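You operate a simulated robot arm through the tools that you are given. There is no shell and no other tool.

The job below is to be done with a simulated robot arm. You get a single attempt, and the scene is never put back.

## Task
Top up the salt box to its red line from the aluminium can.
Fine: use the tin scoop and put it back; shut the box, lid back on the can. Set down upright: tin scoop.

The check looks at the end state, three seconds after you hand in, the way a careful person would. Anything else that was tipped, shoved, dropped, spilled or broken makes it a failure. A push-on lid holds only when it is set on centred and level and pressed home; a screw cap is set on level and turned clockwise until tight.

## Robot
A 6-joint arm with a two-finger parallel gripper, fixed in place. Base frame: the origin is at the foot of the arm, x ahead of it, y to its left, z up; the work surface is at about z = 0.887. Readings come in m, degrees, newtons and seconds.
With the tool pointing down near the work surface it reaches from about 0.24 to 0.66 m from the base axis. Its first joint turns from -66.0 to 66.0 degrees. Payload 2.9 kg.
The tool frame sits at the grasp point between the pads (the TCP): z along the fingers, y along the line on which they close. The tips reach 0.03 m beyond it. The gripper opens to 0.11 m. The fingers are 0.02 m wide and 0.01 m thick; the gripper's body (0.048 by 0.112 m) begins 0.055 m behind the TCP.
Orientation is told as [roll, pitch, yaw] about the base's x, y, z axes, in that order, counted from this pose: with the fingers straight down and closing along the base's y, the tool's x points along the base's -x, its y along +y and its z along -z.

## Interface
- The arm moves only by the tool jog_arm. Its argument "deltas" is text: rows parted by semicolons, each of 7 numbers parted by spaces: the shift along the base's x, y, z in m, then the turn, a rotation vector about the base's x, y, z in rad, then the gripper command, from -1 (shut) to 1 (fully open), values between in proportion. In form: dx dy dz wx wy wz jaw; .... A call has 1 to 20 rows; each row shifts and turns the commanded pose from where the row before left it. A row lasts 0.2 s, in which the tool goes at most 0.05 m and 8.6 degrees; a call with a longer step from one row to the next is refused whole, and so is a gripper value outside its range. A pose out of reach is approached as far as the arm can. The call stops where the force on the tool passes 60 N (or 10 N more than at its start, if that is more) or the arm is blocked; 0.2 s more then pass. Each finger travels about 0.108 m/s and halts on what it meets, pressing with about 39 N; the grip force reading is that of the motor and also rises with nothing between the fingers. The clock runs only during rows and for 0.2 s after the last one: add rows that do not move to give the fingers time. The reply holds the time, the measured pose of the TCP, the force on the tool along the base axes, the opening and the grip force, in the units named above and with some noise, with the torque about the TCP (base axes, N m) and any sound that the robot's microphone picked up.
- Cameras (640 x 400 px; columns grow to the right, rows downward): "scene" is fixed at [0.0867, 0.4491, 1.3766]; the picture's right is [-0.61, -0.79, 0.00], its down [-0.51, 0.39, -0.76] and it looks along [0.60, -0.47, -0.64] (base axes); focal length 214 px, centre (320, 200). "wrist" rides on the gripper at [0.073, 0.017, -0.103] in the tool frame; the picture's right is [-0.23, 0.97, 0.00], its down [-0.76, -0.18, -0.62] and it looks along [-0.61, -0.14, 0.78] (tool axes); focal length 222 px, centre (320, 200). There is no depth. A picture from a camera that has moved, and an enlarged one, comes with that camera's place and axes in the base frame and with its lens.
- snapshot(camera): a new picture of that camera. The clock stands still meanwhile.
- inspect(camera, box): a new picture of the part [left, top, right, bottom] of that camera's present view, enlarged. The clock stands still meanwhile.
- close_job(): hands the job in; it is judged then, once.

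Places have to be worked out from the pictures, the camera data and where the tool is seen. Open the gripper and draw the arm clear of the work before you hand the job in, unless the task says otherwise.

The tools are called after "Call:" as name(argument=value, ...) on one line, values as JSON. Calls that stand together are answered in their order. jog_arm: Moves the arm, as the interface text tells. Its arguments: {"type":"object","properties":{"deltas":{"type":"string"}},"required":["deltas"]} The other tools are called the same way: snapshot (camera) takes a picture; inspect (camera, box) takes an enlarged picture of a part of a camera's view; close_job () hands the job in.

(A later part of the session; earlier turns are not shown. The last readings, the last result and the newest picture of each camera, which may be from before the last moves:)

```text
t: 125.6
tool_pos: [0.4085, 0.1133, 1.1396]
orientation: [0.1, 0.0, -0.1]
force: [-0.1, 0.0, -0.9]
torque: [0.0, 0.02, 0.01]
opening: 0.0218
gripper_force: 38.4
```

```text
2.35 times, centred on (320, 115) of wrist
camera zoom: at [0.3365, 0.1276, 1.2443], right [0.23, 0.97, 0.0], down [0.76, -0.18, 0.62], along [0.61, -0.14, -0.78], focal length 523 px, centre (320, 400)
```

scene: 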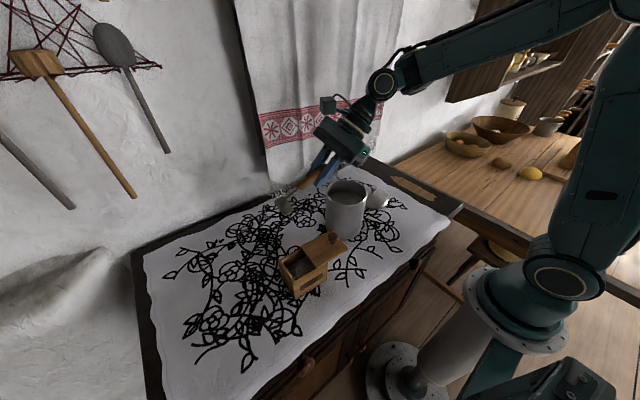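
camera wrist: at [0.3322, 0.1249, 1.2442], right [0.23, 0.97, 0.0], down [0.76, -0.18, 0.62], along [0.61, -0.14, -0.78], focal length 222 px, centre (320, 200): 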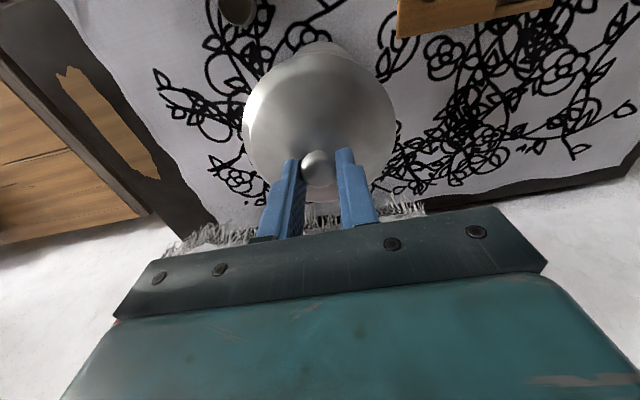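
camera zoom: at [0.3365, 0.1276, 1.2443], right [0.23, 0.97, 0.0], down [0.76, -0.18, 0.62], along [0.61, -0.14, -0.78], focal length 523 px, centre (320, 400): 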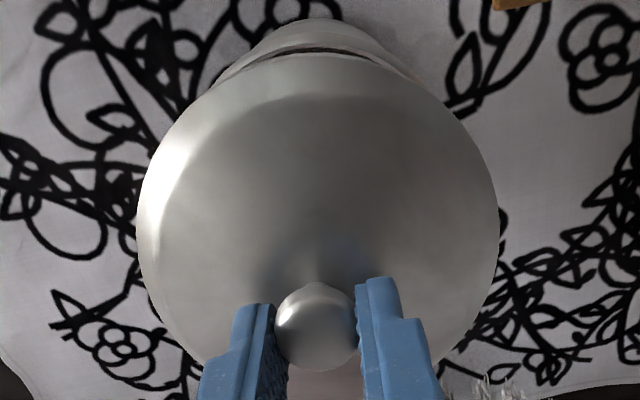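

The knob is now at (0.4072, 0.1097) against a seated position of (0.4058, 0.1105). I make the last small correction and lower to about 1.4 cm above seating.

Call:
jog_arm(deltas="-0.0014 0.0008 -0.02 0 0 0 -1; 0 0 -0.02 0 0 0 -1; 0 0 -0.005 0 0 0 -1; 0 0 0 0 0 0 -1")

Call:
inspect(camera="scene", box=[325, 150, 405, 210])

Call:
inspect(camera="wrist", box=[230, 30, 410, 200])

```text
t: 126.6
tool_pos: [0.4064, 0.1135, 1.0955]
orientation: [0.1, 0.1, 0.0]
force: [0.5, 0.6, -0.6]
torque: [-0.01, -0.02, 0.01]
opening: 0.0215
gripper_force: 39.1
```

```text
6.67 times, centred on (365, 180) of scene
camera zoom: at [0.0867, 0.4491, 1.3766], right [-0.61, -0.79, 0.0], down [-0.51, 0.39, -0.76], along [0.6, -0.47, -0.64], focal length 1430 px, centre (20, 333)
```

zoom: 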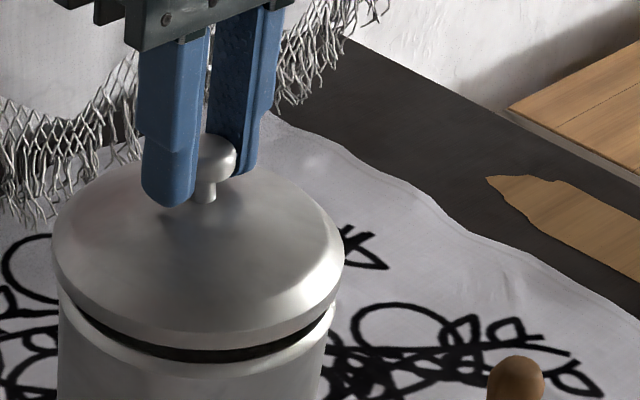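

```text
2.35 times, centred on (320, 115) of wrist
camera zoom: at [0.3358, 0.1286, 1.1994], right [0.23, 0.97, 0.0], down [0.76, -0.18, 0.62], along [0.61, -0.14, -0.78], focal length 523 px, centre (320, 400)
```

zoom: 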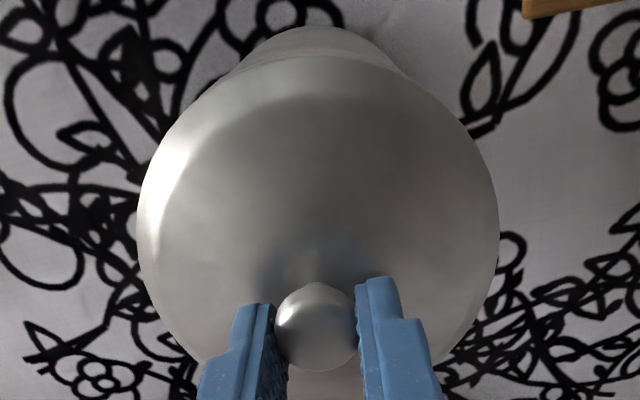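

The lid hovers just above the rim, centred within about 1 mm. I lower it in small steps and watch the forces.

Call:
jog_arm(deltas="-0.0006 0 -0.004 0 0 0 -1; 0 0 -0.003 0 0 0 -1; 0 0 0 0 0 0 -1")

Call:
inspect(camera="scene", box=[325, 150, 405, 210])

```text
t: 127.4
tool_pos: [0.4065, 0.1122, 1.0891]
orientation: [0.2, 0.1, 0.2]
force: [-0.4, 0.1, -0.6]
torque: [-0.01, 0.0, 0.01]
opening: 0.0216
gripper_force: 38.7
```

```text
6.67 times, centred on (365, 180) of scene
camera zoom: at [0.0867, 0.4491, 1.3766], right [-0.61, -0.79, 0.0], down [-0.51, 0.39, -0.76], along [0.6, -0.47, -0.64], focal length 1430 px, centre (20, 333)
```

zoom: 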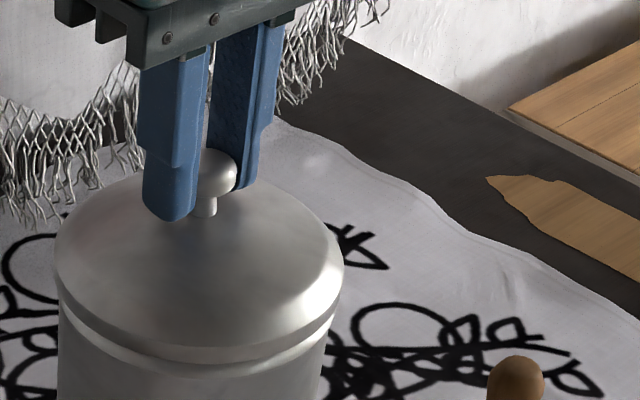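

The lid is almost at the rim, level, with no force yet. I continue down 2 mm at a time.

Call:
jog_arm(deltas="0 0 -0.002 0 0 0 -1; 0 0 -0.002 0 0 0 -1; 0 0 0 0 0 0 -1")

Call:
jog_arm(deltas="0 0 -0.0015 0 0 0 -1; 0 0 0 0 0 0 -1")

Call:
inspect(camera="scene", box=[325, 150, 405, 210])

Call:
inspect(camera="wrist", box=[230, 30, 410, 200])

```text
t: 128.2
tool_pos: [0.4046, 0.1137, 1.0849]
orientation: [0.1, 0.0, 0.0]
force: [-5.4, -1.7, 9.1]
torque: [-0.03, 0.4, 0.01]
opening: 0.0217
gripper_force: 39.0
heard: snap
```

```text
t: 128.8
tool_pos: [0.4063, 0.114, 1.0852]
orientation: [0.1, -0.2, 0.0]
force: [-13.1, -6.5, 35.0]
torque: [-0.18, 0.95, 0.05]
opening: 0.0213
gripper_force: 39.1
```

```text
6.67 times, centred on (365, 180) of scene
camera zoom: at [0.0859, 0.4488, 1.3768], right [-0.61, -0.79, 0.0], down [-0.51, 0.39, -0.77], along [0.6, -0.47, -0.64], focal length 1430 px, centre (20, 333)
```

zoom: 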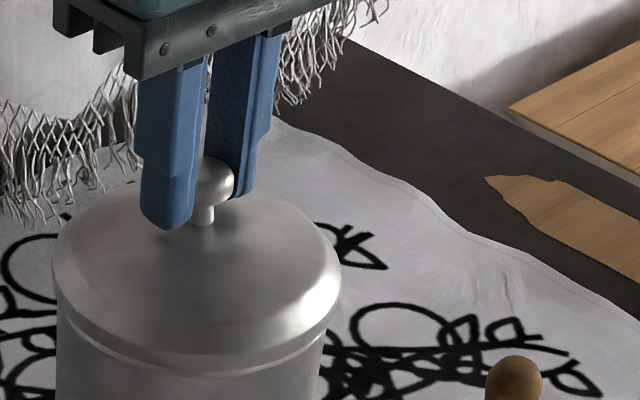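

```text
2.35 times, centred on (320, 115) of wrist
camera zoom: at [0.3345, 0.1284, 1.1891], right [0.23, 0.97, 0.0], down [0.76, -0.18, 0.63], along [0.61, -0.14, -0.78], focal length 523 px, centre (320, 400)
```

zoom: 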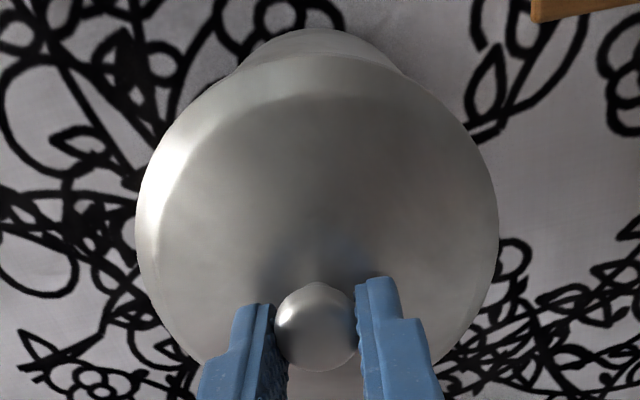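

A snap was heard at about 9 N, and the further 1.5 mm step only raised the force to 35 N, so the lid is home against the can. I relax the pressure and compare with the initial picture.

Call:
jog_arm(deltas="-0.0015 -0.0005 0.001 0 0 0 -1; 0 0 0.0005 0 0 0 -1; 0 0 0 0 0 0 -1")

Call:
inspect(camera="scene", box=[315, 165, 415, 255])

```text
t: 129.6
tool_pos: [0.4068, 0.1128, 1.0841]
orientation: [0.1, -0.2, 0.1]
force: [-1.3, 3.8, 22.0]
torque: [0.11, -0.22, 0.01]
opening: 0.0217
gripper_force: 39.2
```

```text
4.44 times, centred on (365, 210) of scene
camera zoom: at [0.0864, 0.4491, 1.3766], right [-0.61, -0.79, 0.0], down [-0.51, 0.39, -0.77], along [0.6, -0.47, -0.64], focal length 953 px, centre (120, 156)
```

zoom: 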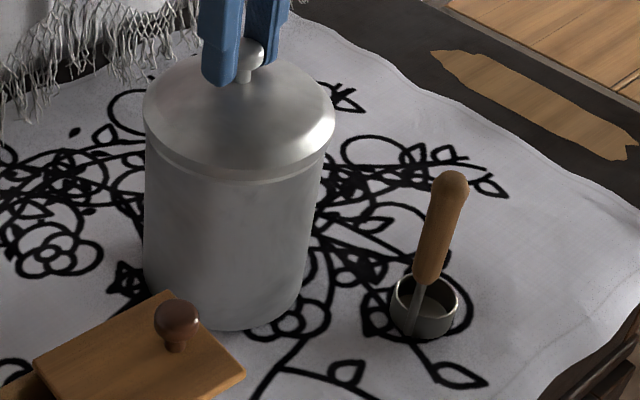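

The lid's outline matches the initial picture. I ease the remaining 22 N before opening, without pulling up.

Call:
jog_arm(deltas="0 0 0.0008 0 0 0 -1; 0 0 0 0 0 0 -1")

```text
t: 130.2
tool_pos: [0.4051, 0.1119, 1.0863]
orientation: [0.1, 0.0, 0.0]
force: [3.6, 6.7, 10.8]
torque: [0.33, -0.58, 0.14]
opening: 0.0216
gripper_force: 38.7
```

Down force is about 11 N, fine for letting go. I open the fingers and rise.

Call:
jog_arm(deltas="0 0 0 0 0 0 -0.6; 0 0 0 0 0 0 -0.4; 0 0 0 0 0 0 -0.2; 0 0 0 0 0 0 0; 0 0 0 0 0 0 0; 0 0 0.02 0 0 0 0; 0 0 0.04 0 0 0 0; 0 0 0.04 0 0 0 0; 0 0 0 0 0 0 0")

Call:
inspect(camera="scene", box=[315, 165, 415, 255])

Call:
inspect(camera="wrist", box=[220, 0, 420, 180])

```text
t: 132.2
tool_pos: [0.4064, 0.111, 1.1859]
orientation: [0.0, -0.1, 0.0]
force: [0.6, 0.5, 0.4]
torque: [0.0, 0.02, 0.01]
opening: 0.0548
gripper_force: 0.1
```

```text
4.44 times, centred on (365, 210) of scene
camera zoom: at [0.0867, 0.4491, 1.3766], right [-0.61, -0.79, 0.0], down [-0.51, 0.39, -0.76], along [0.6, -0.47, -0.64], focal length 953 px, centre (120, 156)
```

zoom: 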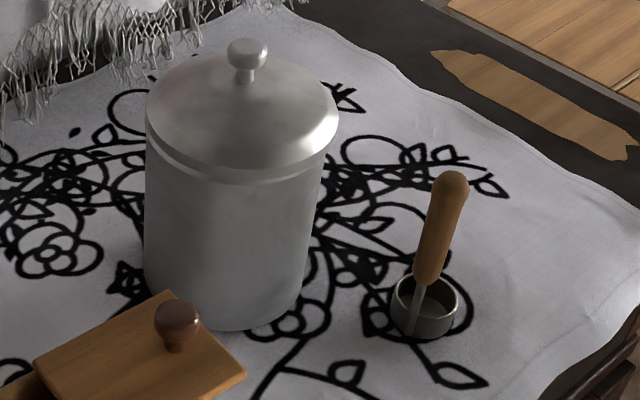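

```text
2.22 times, centred on (320, 90) of wrist
camera zoom: at [0.3354, 0.1255, 1.2906], right [0.23, 0.97, 0.0], down [0.76, -0.18, 0.62], along [0.61, -0.14, -0.78], focal length 494 px, centre (320, 444)
```

zoom: 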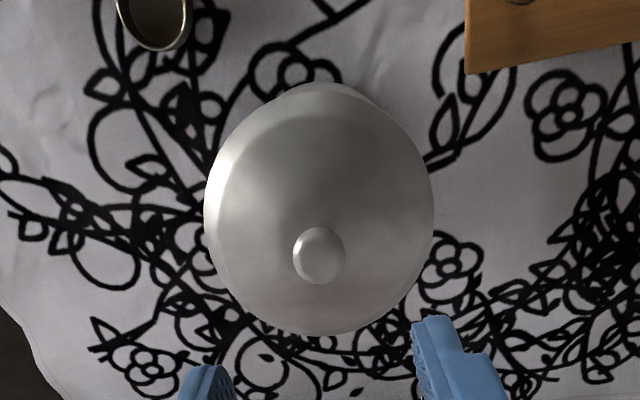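

The lid is on. I enlarge the seam to check it is level and seated all around.

Call:
inspect(camera="scene", box=[322, 170, 392, 215])

Call:
inspect(camera="wrist", box=[275, 20, 365, 90])

```text
8.89 times, centred on (357, 192) of scene
camera zoom: at [0.0867, 0.4491, 1.3766], right [-0.61, -0.79, 0.0], down [-0.51, 0.39, -0.76], along [0.6, -0.47, -0.64], focal length 1906 px, centre (-9, 267)
```

zoom: 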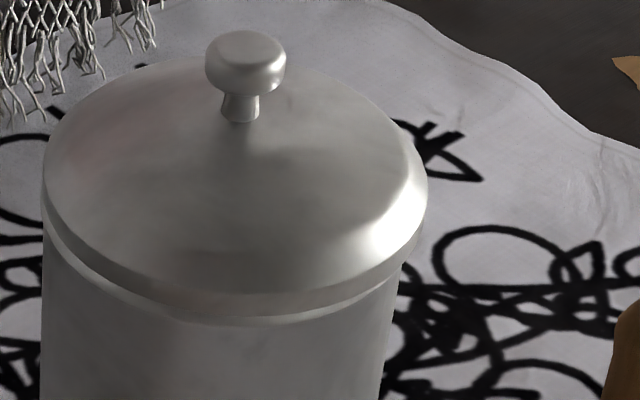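

```text
5.71 times, centred on (320, 55) of wrist
camera zoom: at [0.3354, 0.1255, 1.2906], right [0.23, 0.97, 0.0], down [0.76, -0.18, 0.62], along [0.61, -0.14, -0.78], focal length 1269 px, centre (320, 1029)
```

zoom: 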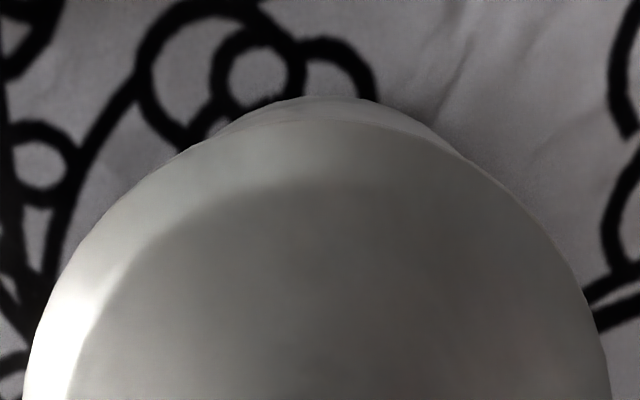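

I compare directly with the earlier crop of the seated lid ([320,150,380,200]), where the knob head was at (304,222).

Call:
inspect(camera="scene", box=[320, 150, 380, 200])

Call:
inspect(camera="scene", box=[310, 160, 400, 250])

```text
8.00 times, centred on (350, 175) of scene
camera zoom: at [0.0867, 0.4491, 1.3766], right [-0.61, -0.79, 0.0], down [-0.51, 0.39, -0.76], along [0.6, -0.47, -0.64], focal length 1716 px, centre (80, 400)
```

zoom: 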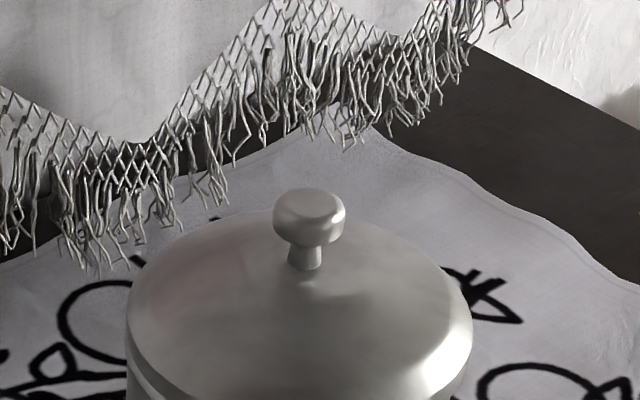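

```text
4.44 times, centred on (355, 205) of scene
camera zoom: at [0.0867, 0.4491, 1.3766], right [-0.61, -0.79, 0.0], down [-0.51, 0.39, -0.76], along [0.6, -0.47, -0.64], focal length 953 px, centre (164, 178)
```

zoom: 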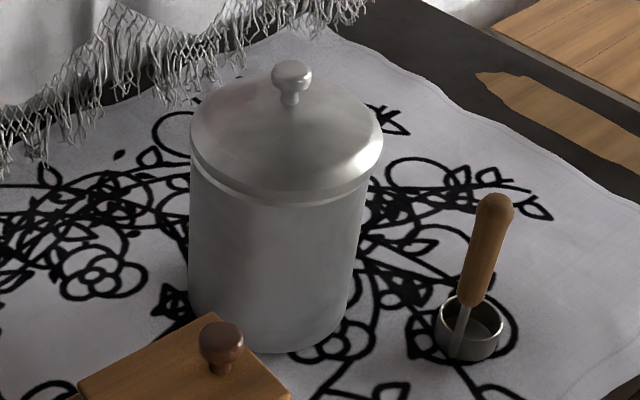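

Against the first picture the lid sits about 1.6 mm to one side and perhaps 1 mm high, so I will make sure it is pressed home. I close the fingers and place the tips over the knob's top.

Call:
jog_arm(deltas="-0.0034 0.0004 0 0 0 0 -0.5; 0 0 0 0 0 0 -1; 0 0 -0.02 0 0 0 -1; 0 0 -0.03 0 0 0 -1; 0 0 -0.02 0 0 0 -1; 0 0 0 0 0 0 -1")

Call:
inspect(camera="scene", box=[320, 150, 380, 200])

Call:
inspect(camera="wrist", box=[240, 90, 400, 220])

```text
t: 133.6
tool_pos: [0.4026, 0.1122, 1.1163]
orientation: [0.1, 0.0, 0.0]
force: [0.8, 1.0, 0.5]
torque: [-0.03, -0.01, -0.03]
opening: 0.0001
gripper_force: 37.8
```

```text
8.00 times, centred on (350, 175) of scene
camera zoom: at [0.0867, 0.4491, 1.3766], right [-0.61, -0.79, 0.0], down [-0.51, 0.39, -0.76], along [0.6, -0.47, -0.64], focal length 1716 px, centre (80, 400)
```

zoom: 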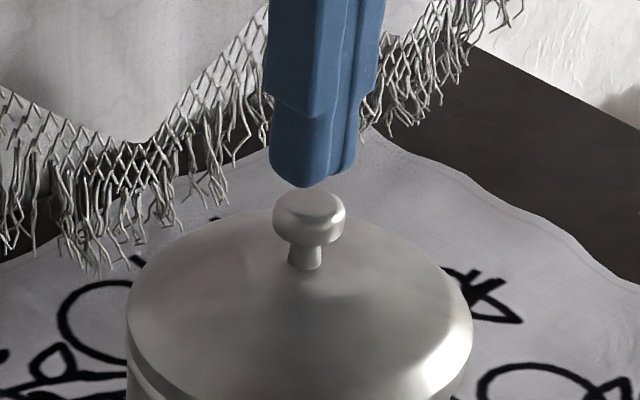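

```text
3.08 times, centred on (320, 155) of wrist
camera zoom: at [0.3308, 0.1284, 1.2197], right [0.23, 0.97, 0.0], down [0.76, -0.18, 0.62], along [0.61, -0.14, -0.78], focal length 684 px, centre (320, 338)
```

zoom: 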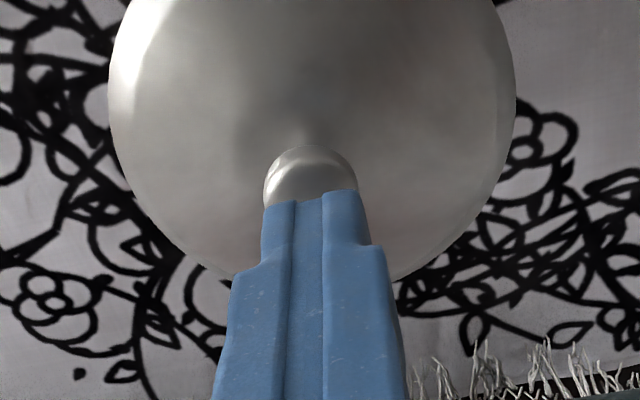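

The tips are just above the knob, about 2.5 mm to +y of it. I correct and press down in small steps.

Call:
jog_arm(deltas="0.0012 -0.0025 -0.004 0 0 0 -1; 0 0 -0.004 0 0 0 -1; 0 0 -0.002 0 0 0 -1; 0 0 0 0 0 0 -1")

Call:
jog_arm(deltas="0 0 -0.002 0 0 0 -1; 0 0 -0.002 0 0 0 -1; 0 0 0 0 0 0 -1")

```text
t: 134.6
tool_pos: [0.4041, 0.1108, 1.1051]
orientation: [0.1, 0.0, 0.0]
force: [-0.4, -0.2, 0.2]
torque: [0.01, -0.01, -0.01]
opening: 0.0
gripper_force: 37.6
```

```text
t: 135.4
tool_pos: [0.4037, 0.1107, 1.1031]
orientation: [0.1, -0.3, 0.0]
force: [-3.5, 1.1, 25.6]
torque: [0.05, 0.16, -0.04]
opening: 0.0
gripper_force: 37.6
```

In contact at about 26 N; I press a bit harder.

Call:
jog_arm(deltas="0 0 -0.0015 0 0 0 -1; 0 0 -0.001 0 0 0 -1; 0 0 0 0 0 0 -1")

Call:
inspect(camera="scene", box=[320, 150, 380, 200])

```text
t: 136.2
tool_pos: [0.4036, 0.1094, 1.1039]
orientation: [0.2, -0.6, 0.0]
force: [-13.9, 1.8, 53.9]
torque: [0.05, 0.63, 0.01]
opening: 0.0
gripper_force: 37.7
```

```text
8.00 times, centred on (350, 175) of scene
camera zoom: at [0.0857, 0.4489, 1.3768], right [-0.61, -0.79, 0.0], down [-0.51, 0.39, -0.77], along [0.61, -0.47, -0.64], focal length 1716 px, centre (80, 400)
```

zoom: 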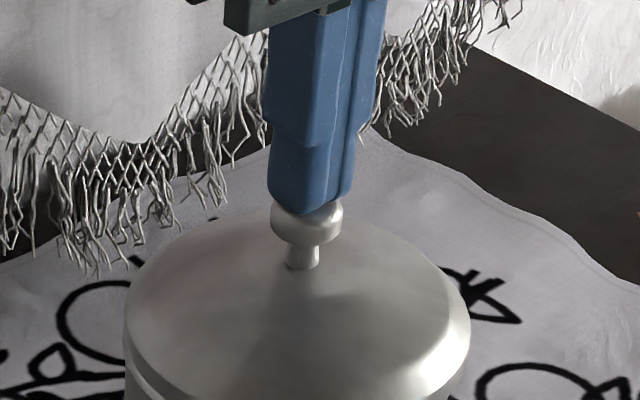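

At 54 N the lid does not budge and no new sound came, so it is home. I release and rise.

Call:
jog_arm(deltas="0 0 0.003 0 0 0 -1; 0 0 0.02 0 0 0 -1; 0 0 0.04 0 0 0 -1; 0 0 0.04 0 0 0 -0.5; 0 0 0 0 0 0 0")

Call:
inspect(camera="scene", box=[310, 160, 400, 250])

Call:
inspect(camera="scene", box=[320, 150, 380, 200])

```text
t: 137.4
tool_pos: [0.4026, 0.1104, 1.2048]
orientation: [0.1, 0.0, 0.0]
force: [-0.1, 0.4, -0.2]
torque: [0.0, 0.01, -0.02]
opening: 0.0551
gripper_force: 0.1
```

```text
4.44 times, centred on (355, 205) of scene
camera zoom: at [0.0867, 0.4491, 1.3766], right [-0.61, -0.79, 0.0], down [-0.51, 0.39, -0.76], along [0.6, -0.47, -0.64], focal length 953 px, centre (164, 178)
```

zoom: 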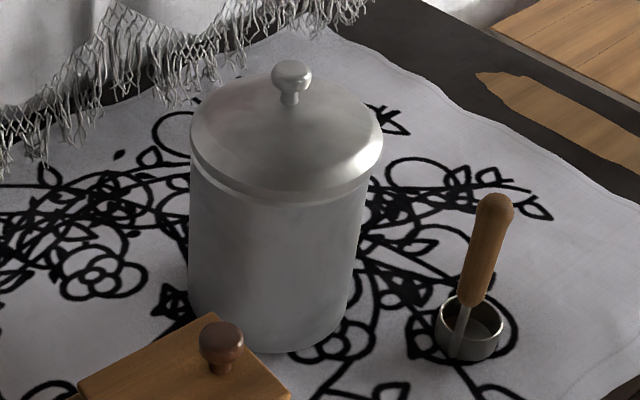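

```text
8.00 times, centred on (350, 175) of scene
camera zoom: at [0.0867, 0.4491, 1.3766], right [-0.61, -0.79, 0.0], down [-0.51, 0.39, -0.76], along [0.6, -0.47, -0.64], focal length 1716 px, centre (80, 400)
```

zoom: 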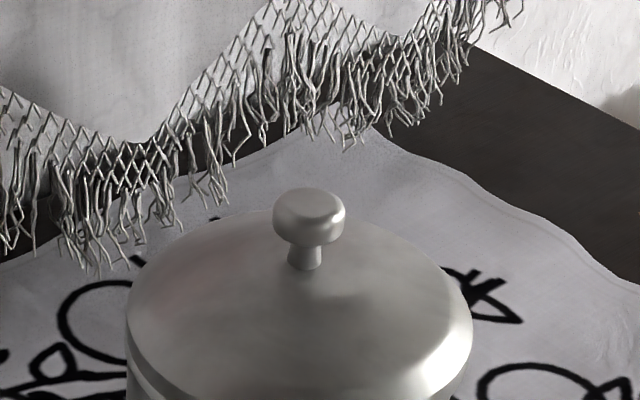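

The can is closed. Now the box: I go to its open lid's knob with the same orientation used for opening (yaw −93.5).

Call:
jog_arm(deltas="-0.0061 0.0091 -0.003 0 0 -0.136 0; -0.0061 0.0091 -0.003 0 0 -0.136 0; -0.0061 0.0091 -0.003 0 0 -0.136 0; -0.0061 0.0091 -0.003 0 0 -0.136 0; -0.0061 0.0091 -0.003 0 0 -0.136 0; -0.0061 0.0091 -0.003 0 0 -0.136 0; -0.0061 0.0091 -0.003 0 0 -0.136 0; -0.0061 0.0091 -0.003 0 0 -0.136 0; -0.0061 0.0091 -0.003 0 0 -0.136 0; -0.0061 0.0091 -0.003 0 0 -0.136 0; -0.0061 0.0091 -0.003 0 0 -0.136 0; -0.0061 0.0091 -0.003 0 0 -0.136 0; 0 0 -0.035 0 0 0 0; 0 0 -0.035 0 0 0 0; 0 0 0 0 0 0 0")

Call:
snapshot(camera="wrist")

Call:
inspect(camera="scene", box=[290, 215, 350, 265])

```text
t: 140.6
tool_pos: [0.3308, 0.2189, 1.097]
orientation: [0.2, 0.0, -93.5]
force: [0.5, -0.1, -0.6]
torque: [-0.02, 0.0, 0.03]
opening: 0.0549
gripper_force: 0.0
```

```text
taken
camera wrist: at [0.3532, 0.2892, 1.2006], right [0.96, -0.29, 0.0], down [-0.23, -0.75, 0.62], along [-0.18, -0.6, -0.78], focal length 222 px, centre (320, 200)
```

wrist: 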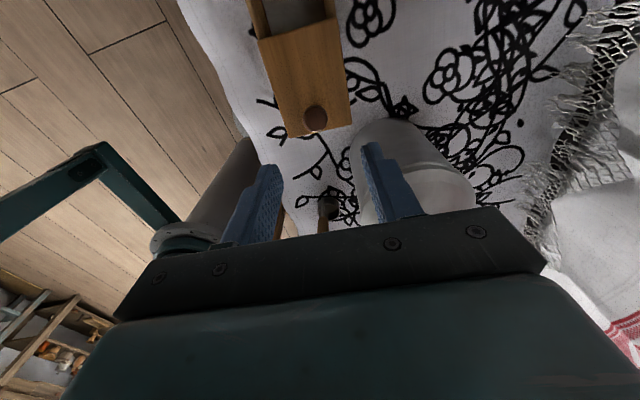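

```text
8.00 times, centred on (320, 240) of scene
camera zoom: at [0.0867, 0.4491, 1.3766], right [-0.61, -0.79, 0.0], down [-0.51, 0.39, -0.76], along [0.6, -0.47, -0.64], focal length 1716 px, centre (320, -120)
```

zoom: 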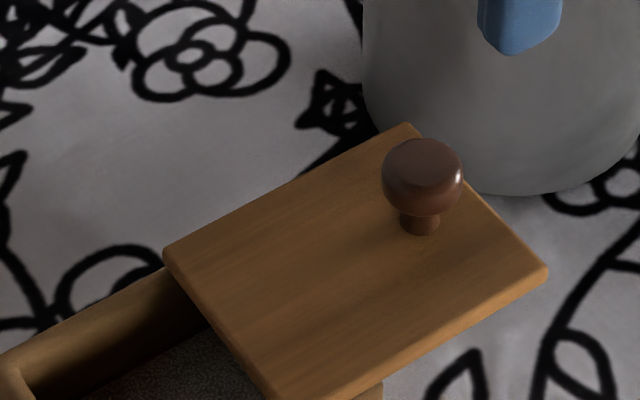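

The knob is near (0.3285, 0.223). I shift onto it and lower in two stages.

Call:
jog_arm(deltas="-0.0033 0.005 0 0 0 0 0; 0 0 -0.03 0 0 0 0; 0 0 -0.03 0 0 0 0; 0 0 -0.015 0 0 0 0; 0 0 0 0 0 0 0")

Call:
inspect(camera="wrist", box=[240, 100, 400, 230])

Call:
inspect(camera="scene", box=[290, 205, 360, 265])

```text
t: 141.8
tool_pos: [0.328, 0.2231, 1.0232]
orientation: [0.1, 0.0, -93.4]
force: [-0.1, -0.5, 0.7]
torque: [0.0, 0.0, -0.02]
opening: 0.055
gripper_force: 0.1
```

```text
3.08 times, centred on (320, 165) of wrist
camera zoom: at [0.35, 0.2923, 1.1261], right [0.96, -0.29, 0.0], down [-0.22, -0.75, 0.62], along [-0.18, -0.6, -0.78], focal length 684 px, centre (320, 308)
```

zoom: 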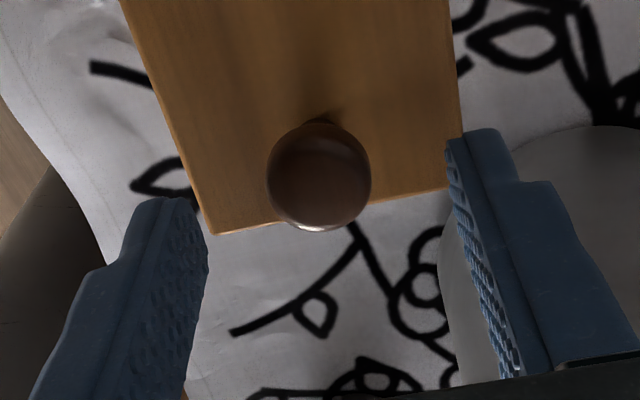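

```text
6.67 times, centred on (325, 235) of scene
camera zoom: at [0.0867, 0.4491, 1.3766], right [-0.61, -0.79, 0.0], down [-0.51, 0.39, -0.76], along [0.6, -0.47, -0.64], focal length 1430 px, centre (287, -33)
```

zoom: 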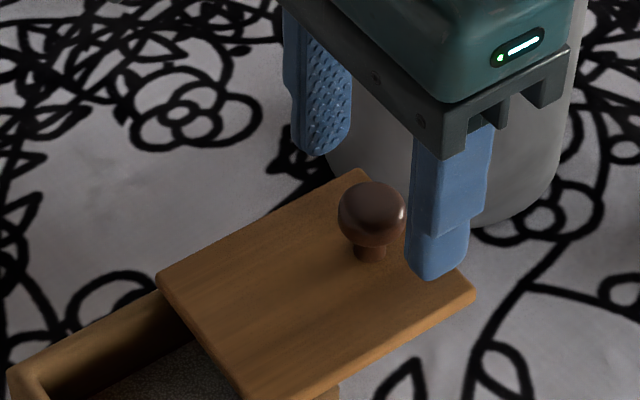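

Aligned within about 1 mm. I lower the last 23 mm and close on the knob.

Call:
jog_arm(deltas="-0.0006 -0.0005 -0.012 0 0 0 0; 0 0 -0.0115 0 0 0 0; 0 0 0 0 0 0 0; 0 0 0 0 0 0 -0.3; 0 0 0 0 0 0 -0.5; 0 0 0 0 0 0 -0.8; 0 0 0 0 0 0 -1; 0 0 0 0 0 0 -1")

Call:
inspect(camera="wrist", box=[240, 100, 400, 230])

```text
t: 143.6
tool_pos: [0.3267, 0.2238, 0.9988]
orientation: [0.0, 0.0, -93.4]
force: [1.3, 0.3, 1.1]
torque: [0.05, 0.19, -0.05]
opening: 0.0227
gripper_force: 39.0
```

```text
3.08 times, centred on (320, 165) of wrist
camera zoom: at [0.3488, 0.2935, 1.102], right [0.96, -0.29, 0.0], down [-0.22, -0.75, 0.62], along [-0.18, -0.6, -0.78], focal length 684 px, centre (320, 308)
```

zoom: 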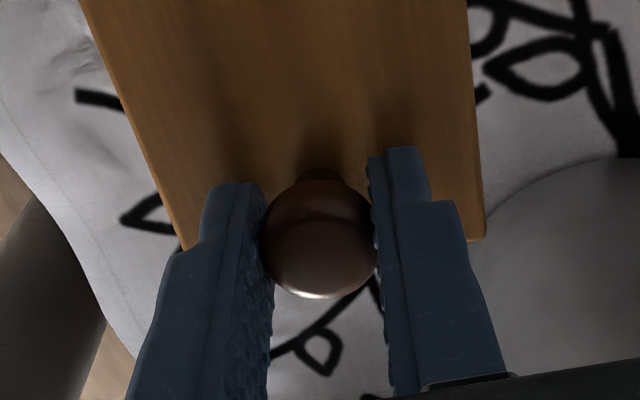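

The knob is held. I slide the lid back along the box's axis toward +y in small steps, watching the forces.

Call:
jog_arm(deltas="0.0003 0.005 0 0 0 0 -1; 0.0003 0.005 0 0 0 0 -1; 0.0003 0.005 0 0 0 0 -1; 0.0003 0.005 0 0 0 0 -1; 0 0 0 0 0 0 -1")

Call:
inspect(camera="scene", box=[270, 200, 360, 305])

```text
t: 144.8
tool_pos: [0.3268, 0.2443, 0.9982]
orientation: [0.0, -0.1, -93.4]
force: [0.0, 0.0, -0.4]
torque: [-0.2, 0.14, 0.01]
opening: 0.0228
gripper_force: 39.6
```

```text
3.81 times, centred on (315, 252) of scene
camera zoom: at [0.0868, 0.4491, 1.3766], right [-0.61, -0.79, 0.0], down [-0.51, 0.39, -0.76], along [0.6, -0.47, -0.64], focal length 817 px, centre (339, 0)
```

zoom: 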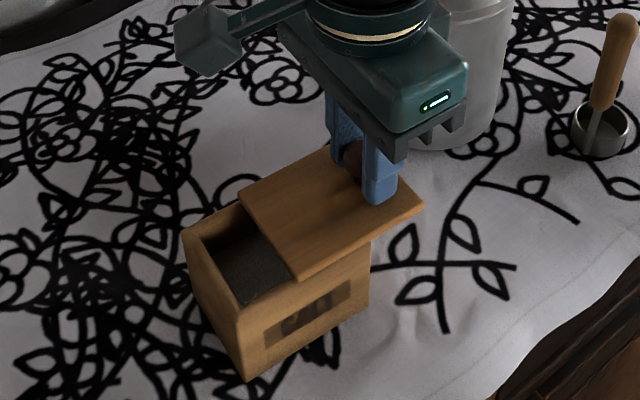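

It slides freely and the box stays put. I continue another 30 mm.

Call:
jog_arm(deltas="0.0003 0.005 0 0 0 0 -1; 0.0003 0.005 0 0 0 0 -1; 0.0003 0.005 0 0 0 0 -1; 0.0003 0.005 0 0 0 0 -1; 0.0003 0.005 0 0 0 0 -1; 0.0003 0.005 0 0 0 0 -1; 0 0 0 0 0 0 -1")

Call:
inspect(camera="scene", box=[270, 220, 340, 305])

Call:
inspect(camera="wrist", box=[220, 0, 420, 180])

```text
t: 146.4
tool_pos: [0.3293, 0.2744, 0.9975]
orientation: [0.0, 0.0, -93.5]
force: [-0.3, 0.0, -0.5]
torque: [-0.24, 0.04, 0.02]
opening: 0.023
gripper_force: 39.3
```

```text
4.71 times, centred on (305, 262) of scene
camera zoom: at [0.0868, 0.4491, 1.3766], right [-0.61, -0.79, 0.0], down [-0.51, 0.39, -0.76], along [0.6, -0.47, -0.64], focal length 1009 px, centre (391, -94)
```

zoom: 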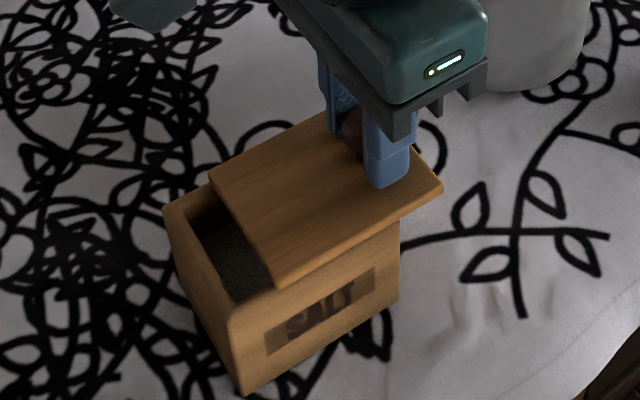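

```text
2.22 times, centred on (320, 90) of wrist
camera zoom: at [0.3518, 0.3443, 1.1024], right [0.96, -0.29, 0.0], down [-0.22, -0.75, 0.62], along [-0.18, -0.6, -0.78], focal length 494 px, centre (320, 444)
```

zoom: 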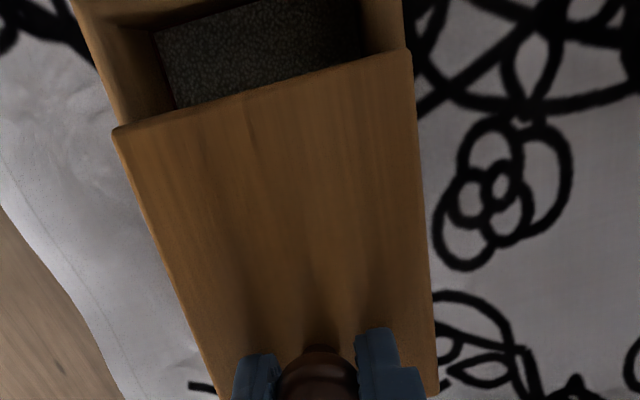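

The box has been dragged about 15 mm toward +y with the lid, and the lid is still about 3 cm open. I press lightly down for grip on the table and try a few slow millimetres to see whether the lid then slides on the box.

Call:
jog_arm(deltas="0 0 -0.0008 0 0 0 -1; 0 0 0 0 0 0 -1")

Call:
jog_arm(deltas="0.0001 0.0015 0 0 0 0 -1; 0.0001 0.0015 0 0 0 0 -1; 0.0001 0.0015 0 0 0 0 -1; 0 0 0 0 0 0 -1")

Call:
inspect(camera="scene", box=[270, 220, 340, 305])

```text
t: 147.0
tool_pos: [0.3312, 0.2745, 0.9974]
orientation: [0.3, 0.1, -93.5]
force: [-3.2, 0.4, 6.4]
torque: [0.44, 0.05, 0.09]
opening: 0.0226
gripper_force: 39.0
```

```text
t: 148.0
tool_pos: [0.3301, 0.2779, 0.9984]
orientation: [0.2, 0.1, -93.5]
force: [-4.9, -0.1, 20.2]
torque: [-0.03, 0.17, 0.0]
opening: 0.0227
gripper_force: 38.5
```

```text
4.71 times, centred on (305, 262) of scene
camera zoom: at [0.0864, 0.4489, 1.3767], right [-0.61, -0.79, 0.0], down [-0.51, 0.39, -0.76], along [0.6, -0.47, -0.64], focal length 1009 px, centre (391, -94)
```

zoom: 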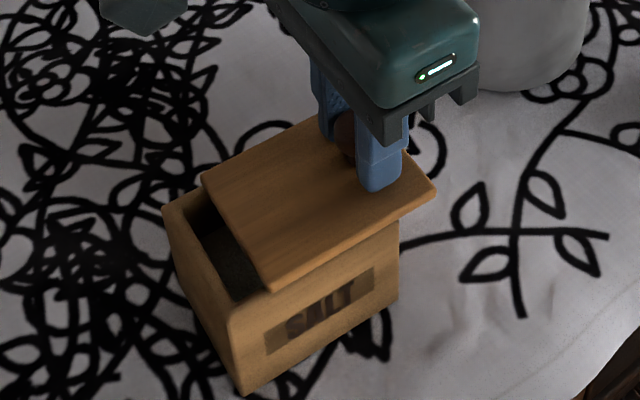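

With a light downward load the lid slides and the box stays. I continue slowly like this.

Call:
jog_arm(deltas="0.0001 0.0015 0.0003 0 0 0 -1; 0.0001 0.0015 0 0 0 0 -1; 0.0001 0.0015 0 0 0 0 -1; 0.0001 0.0015 0 0 0 0 -1; 0.0001 0.0015 0 0 0 0 -1; 0 0 0 0 0 0 -1")

Call:
inspect(camera="scene", box=[270, 220, 340, 305])

```text
t: 149.4
tool_pos: [0.3306, 0.2855, 0.9978]
orientation: [0.2, 0.1, -93.7]
force: [3.2, 0.3, 29.7]
torque: [-0.04, 0.28, 0.02]
opening: 0.0223
gripper_force: 39.0
```

```text
4.71 times, centred on (305, 262) of scene
camera zoom: at [0.0865, 0.4488, 1.3767], right [-0.61, -0.79, 0.0], down [-0.51, 0.39, -0.76], along [0.6, -0.47, -0.64], focal length 1009 px, centre (391, -94)
```

zoom: 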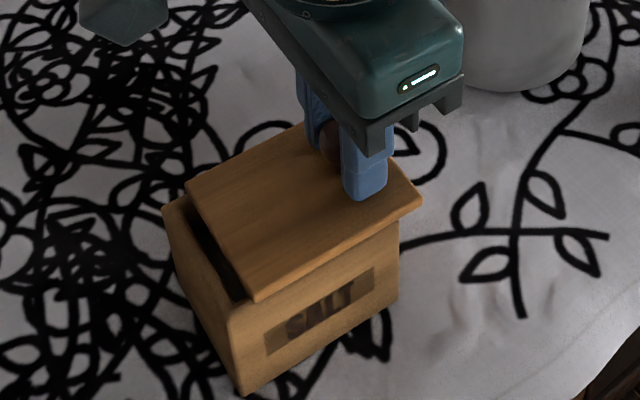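

It works well; about 13 mm remain. I ease the load slightly and go on.

Call:
jog_arm(deltas="0.0001 0.0015 0.0008 0 0 0 -1; 0.0001 0.0015 0 0 0 0 -1; 0.0001 0.0015 0 0 0 0 -1; 0.0001 0.0015 0 0 0 0 -1; 0.0001 0.0015 0 0 0 0 -1; 0.0001 0.0015 0 0 0 0 -1; 0 0 0 0 0 0 -1")

Call:
inspect(camera="scene", box=[270, 220, 340, 305])

```text
t: 151.0
tool_pos: [0.331, 0.2954, 0.9971]
orientation: [0.1, 0.0, -93.5]
force: [7.4, -0.1, 8.3]
torque: [-0.19, -0.27, -0.08]
opening: 0.0226
gripper_force: 39.0
```

```text
4.71 times, centred on (305, 262) of scene
camera zoom: at [0.0868, 0.449, 1.3767], right [-0.61, -0.79, 0.0], down [-0.51, 0.39, -0.76], along [0.6, -0.47, -0.64], focal length 1009 px, centre (391, -94)
```

zoom: 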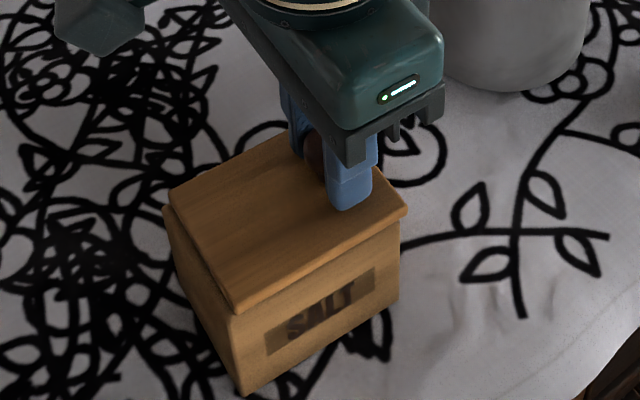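

About 4 mm remain. I take out the side force and slide the rest slowly, watching for the stop.

Call:
jog_arm(deltas="0.001 0.001 -0.0003 0 0 0 -1; 0.0001 0.001 0 0 0 0 -1; 0.0001 0.001 0 0 0 0 -1; 0 0 0 0 0 0 -1")

Call:
inspect(camera="scene", box=[270, 220, 340, 305])

Call:
inspect(camera="wrist", box=[220, 0, 420, 180])

```text
t: 152.0
tool_pos: [0.33, 0.2976, 0.9986]
orientation: [0.0, 0.1, -93.4]
force: [-5.1, -0.4, 12.0]
torque: [-0.03, 0.28, 0.04]
opening: 0.0228
gripper_force: 39.2
```

```text
4.71 times, centred on (305, 262) of scene
camera zoom: at [0.0865, 0.449, 1.3767], right [-0.61, -0.79, 0.0], down [-0.51, 0.39, -0.76], along [0.6, -0.47, -0.64], focal length 1009 px, centre (391, -94)
```

zoom: 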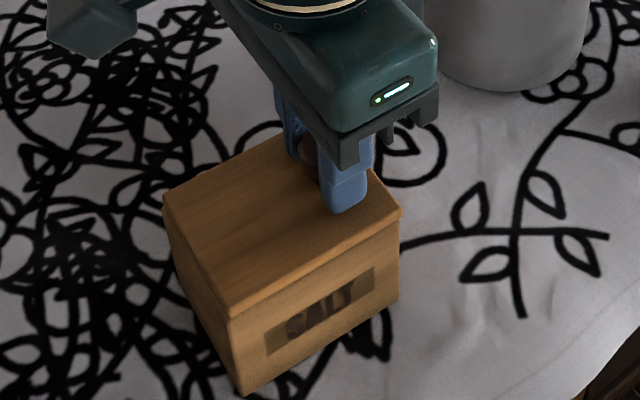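

```text
2.22 times, centred on (320, 90) of wrist
camera zoom: at [0.3536, 0.3675, 1.1018], right [0.96, -0.28, 0.0], down [-0.22, -0.75, 0.62], along [-0.18, -0.6, -0.78], focal length 494 px, centre (320, 444)
```

zoom: 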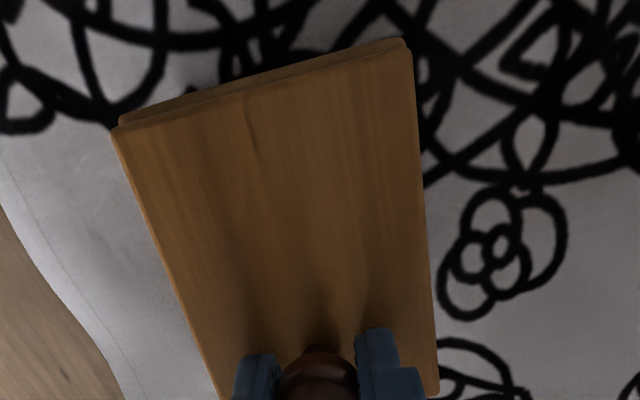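

A sliver of about 2 mm remains. I slide on gently to the stop.

Call:
jog_arm(deltas="-0.0006 0.0008 0 0 0 0 -1; 0.0001 0.0008 0 0 0 0 -1; 0.0001 0.0008 0 0 0 0 -1; 0 0 0 0 0 0 -1")

Call:
inspect(camera="scene", box=[270, 220, 340, 305])

Call:
inspect(camera="wrist", box=[220, 0, 420, 180])

```text
t: 153.0
tool_pos: [0.3318, 0.3006, 0.9977]
orientation: [-0.1, -0.2, -93.5]
force: [-4.8, -2.2, 3.0]
torque: [0.06, 0.35, 0.15]
opening: 0.0226
gripper_force: 39.4
```

```text
4.71 times, centred on (305, 262) of scene
camera zoom: at [0.0866, 0.449, 1.3767], right [-0.61, -0.79, 0.0], down [-0.51, 0.39, -0.76], along [0.6, -0.47, -0.64], focal length 1009 px, centre (391, -94)
```

zoom: 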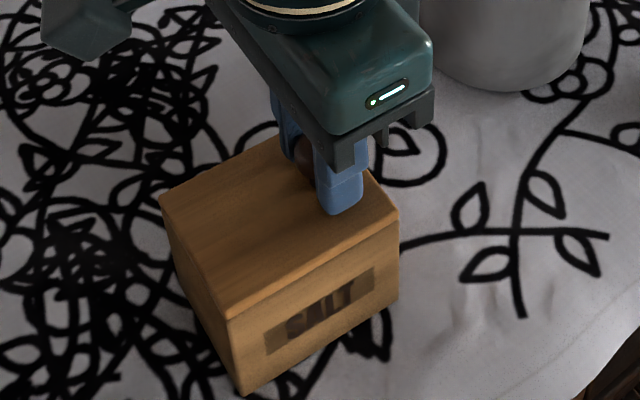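

```text
2.22 times, centred on (320, 90) of wrist
camera zoom: at [0.354, 0.3696, 1.1018], right [0.96, -0.29, 0.0], down [-0.22, -0.75, 0.62], along [-0.18, -0.6, -0.78], focal length 494 px, centre (320, 444)
```

zoom: 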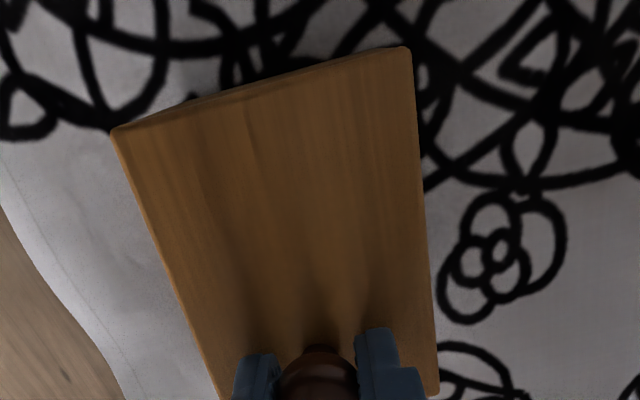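

The lid is shut. The box itself still stands about 14 mm toward +y of where it was, so I will nudge it back. First I release the knob and rise.

Call:
jog_arm(deltas="0 0 0 0 0 0 -0.6; 0 0 0 0 0 0 -0.4; 0 0 0 0 0 0 -0.1; 0 0 0 0 0 0 0; 0 0 0 0 0 0 0; 0 0 0.03 0 0 0 0; 0 0 0.04 0 0 0 0; 0 0 0.04 0 0 0 0; 0 0 0 0 0 0 0.5")

Call:
inspect(camera="scene", box=[260, 160, 420, 310])

Call:
inspect(camera="wrist", box=[240, 0, 400, 140])

```text
t: 155.0
tool_pos: [0.3301, 0.3002, 1.1106]
orientation: [0.1, 0.1, -93.6]
force: [-0.1, -0.2, 0.4]
torque: [0.02, 0.01, 0.02]
opening: 0.0827
gripper_force: 0.0
```

```text
2.67 times, centred on (340, 235) of scene
camera zoom: at [0.0867, 0.4491, 1.3766], right [-0.61, -0.79, 0.0], down [-0.51, 0.39, -0.76], along [0.6, -0.47, -0.64], focal length 572 px, centre (267, 107)
```

zoom: 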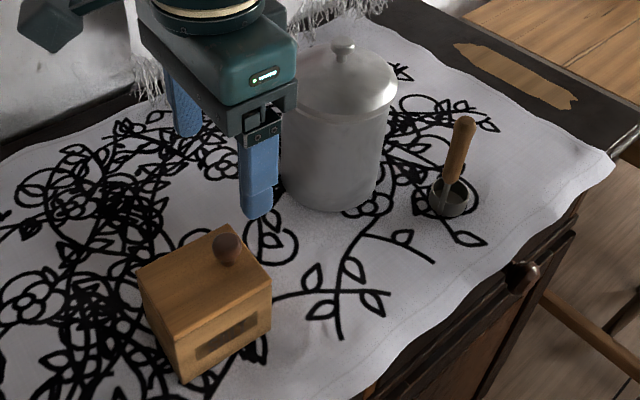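

```text
2.86 times, centred on (320, 70) of wrist
camera zoom: at [0.3529, 0.3704, 1.2135], right [0.96, -0.29, 0.0], down [-0.22, -0.75, 0.62], along [-0.18, -0.6, -0.78], focal length 635 px, centre (320, 571)
```

zoom: 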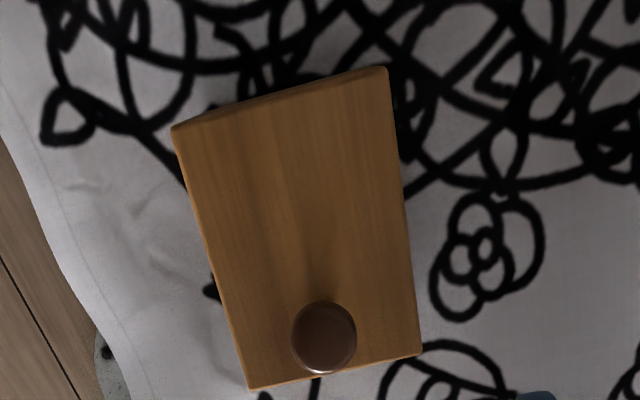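

Everything stands well: lid shut, scoop upright, can closed. I turn the hand to the box's own yaw (−4.5°) with the fingers wide open over its centre (0.334, 0.321).

Call:
jog_arm(deltas="0.0002 0.002 0 0 0 0.1414 1; 0.0002 0.002 0 0 0 0.1414 1; 0.0002 0.002 0 0 0 0.1414 1; 0.0002 0.002 0 0 0 0.1414 1; 0.0002 0.002 0 0 0 0.1414 1; 0.0002 0.002 0 0 0 0.1414 1; 0.0002 0.002 0 0 0 0.1414 1; 0.0002 0.002 0 0 0 0.1414 1; 0.0002 0.002 0 0 0 0.1414 1; 0.0002 0.002 0 0 0 0.1414 1; 0.0002 0.002 0 0 0 0.1414 1; 0 0 0 0 0 0 1")

Call:
snapshot(camera="wrist")

```text
t: 157.6
tool_pos: [0.3332, 0.3228, 1.1072]
orientation: [0.2, 0.0, -4.3]
force: [0.1, -0.1, 0.1]
torque: [-0.01, -0.02, 0.01]
opening: 0.11
gripper_force: 0.0
```

```text
taken
camera wrist: at [0.2637, 0.3427, 1.2114], right [0.3, 0.95, 0.0], down [0.75, -0.23, 0.62], along [0.59, -0.19, -0.78], focal length 222 px, centre (320, 200)
```

wrist: 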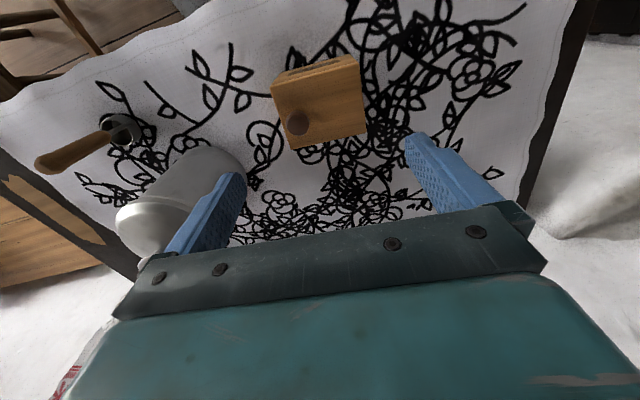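

The hand is centred over the box within about 1 mm. I lower in stages so the open fingers pass outside the box's two ends.

Call:
jog_arm(deltas="-0.0013 0.0007 -0.04 0 0 0 1; 0 0 -0.04 0 0 0 1; 0 0 -0.025 0 0 0 1; 0 0 0 0 0 0 1")

Call:
inspect(camera="scene", box=[260, 200, 350, 310])

Call:
snapshot(camera="wrist")

```text
t: 158.6
tool_pos: [0.3324, 0.3233, 1.003]
orientation: [0.0, 0.0, -4.3]
force: [0.8, 1.0, 0.1]
torque: [0.0, -0.01, 0.02]
opening: 0.1102
gripper_force: 0.1
```

```text
3.64 times, centred on (305, 255) of scene
camera zoom: at [0.0867, 0.4491, 1.3766], right [-0.61, -0.79, 0.0], down [-0.51, 0.39, -0.76], along [0.6, -0.47, -0.64], focal length 780 px, centre (374, 0)
```

zoom: 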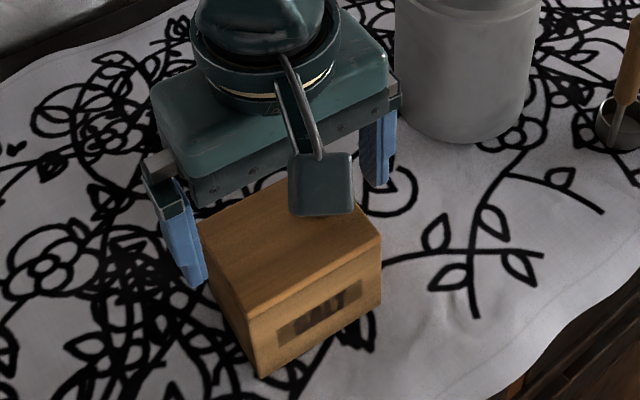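

```text
taken
camera wrist: at [0.2624, 0.3429, 1.1066], right [0.3, 0.95, 0.0], down [0.75, -0.24, 0.62], along [0.59, -0.19, -0.78], focal length 222 px, centre (320, 200)
```

wrist: 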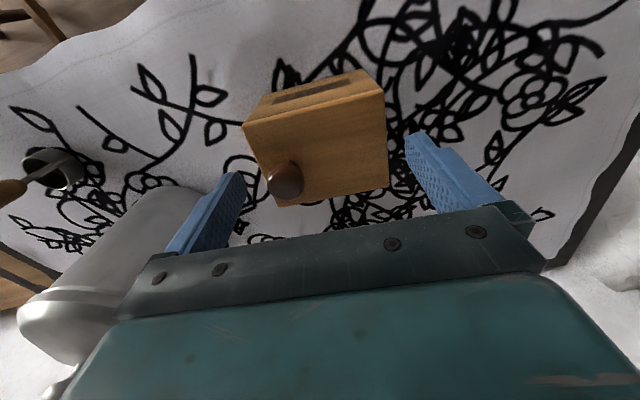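

The fingers straddle the box's ends with about 9 mm on each side. I lower the rest, keeping the palm clear of the knob.

Call:
jog_arm(deltas="0 0.0003 -0.02 0 0 0 1; 0 0 -0.02 0 0 0 1; 0 0 -0.014 0 0 0 1; 0 0 0 0 0 0 1")

Call:
inspect(camera="scene", box=[260, 200, 350, 310])

Call:
snapshot(camera="wrist")

```text
t: 159.6
tool_pos: [0.3325, 0.3252, 0.9504]
orientation: [0.2, 0.0, -4.3]
force: [0.1, -0.8, -0.8]
torque: [-0.02, -0.02, 0.04]
opening: 0.1098
gripper_force: 0.1
```

```text
3.64 times, centred on (305, 255) of scene
camera zoom: at [0.0867, 0.4491, 1.3766], right [-0.61, -0.79, 0.0], down [-0.51, 0.39, -0.76], along [0.6, -0.47, -0.64], focal length 780 px, centre (374, 0)
```

zoom: 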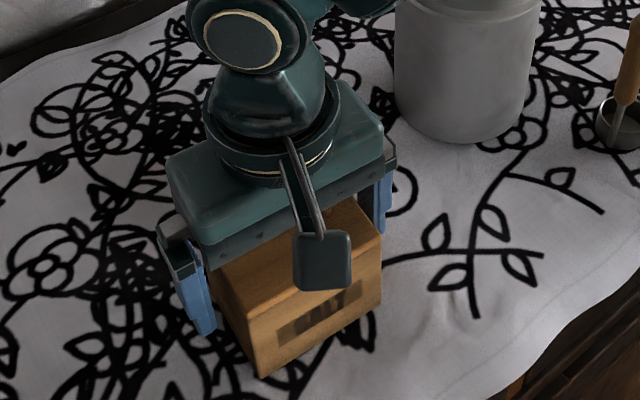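

```text
taken
camera wrist: at [0.2624, 0.345, 1.0532], right [0.3, 0.95, 0.0], down [0.75, -0.24, 0.62], along [0.59, -0.19, -0.78], focal length 222 px, centre (320, 200)
```

wrist: 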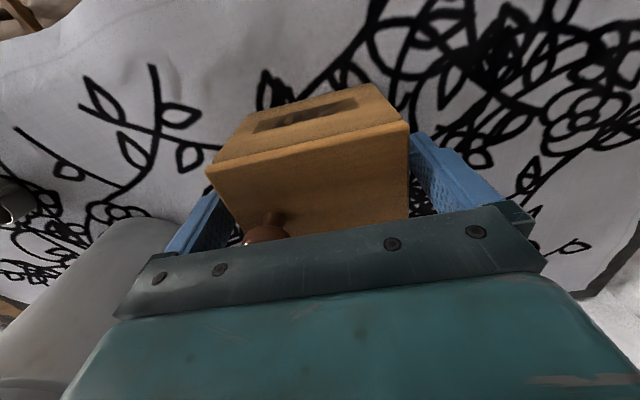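

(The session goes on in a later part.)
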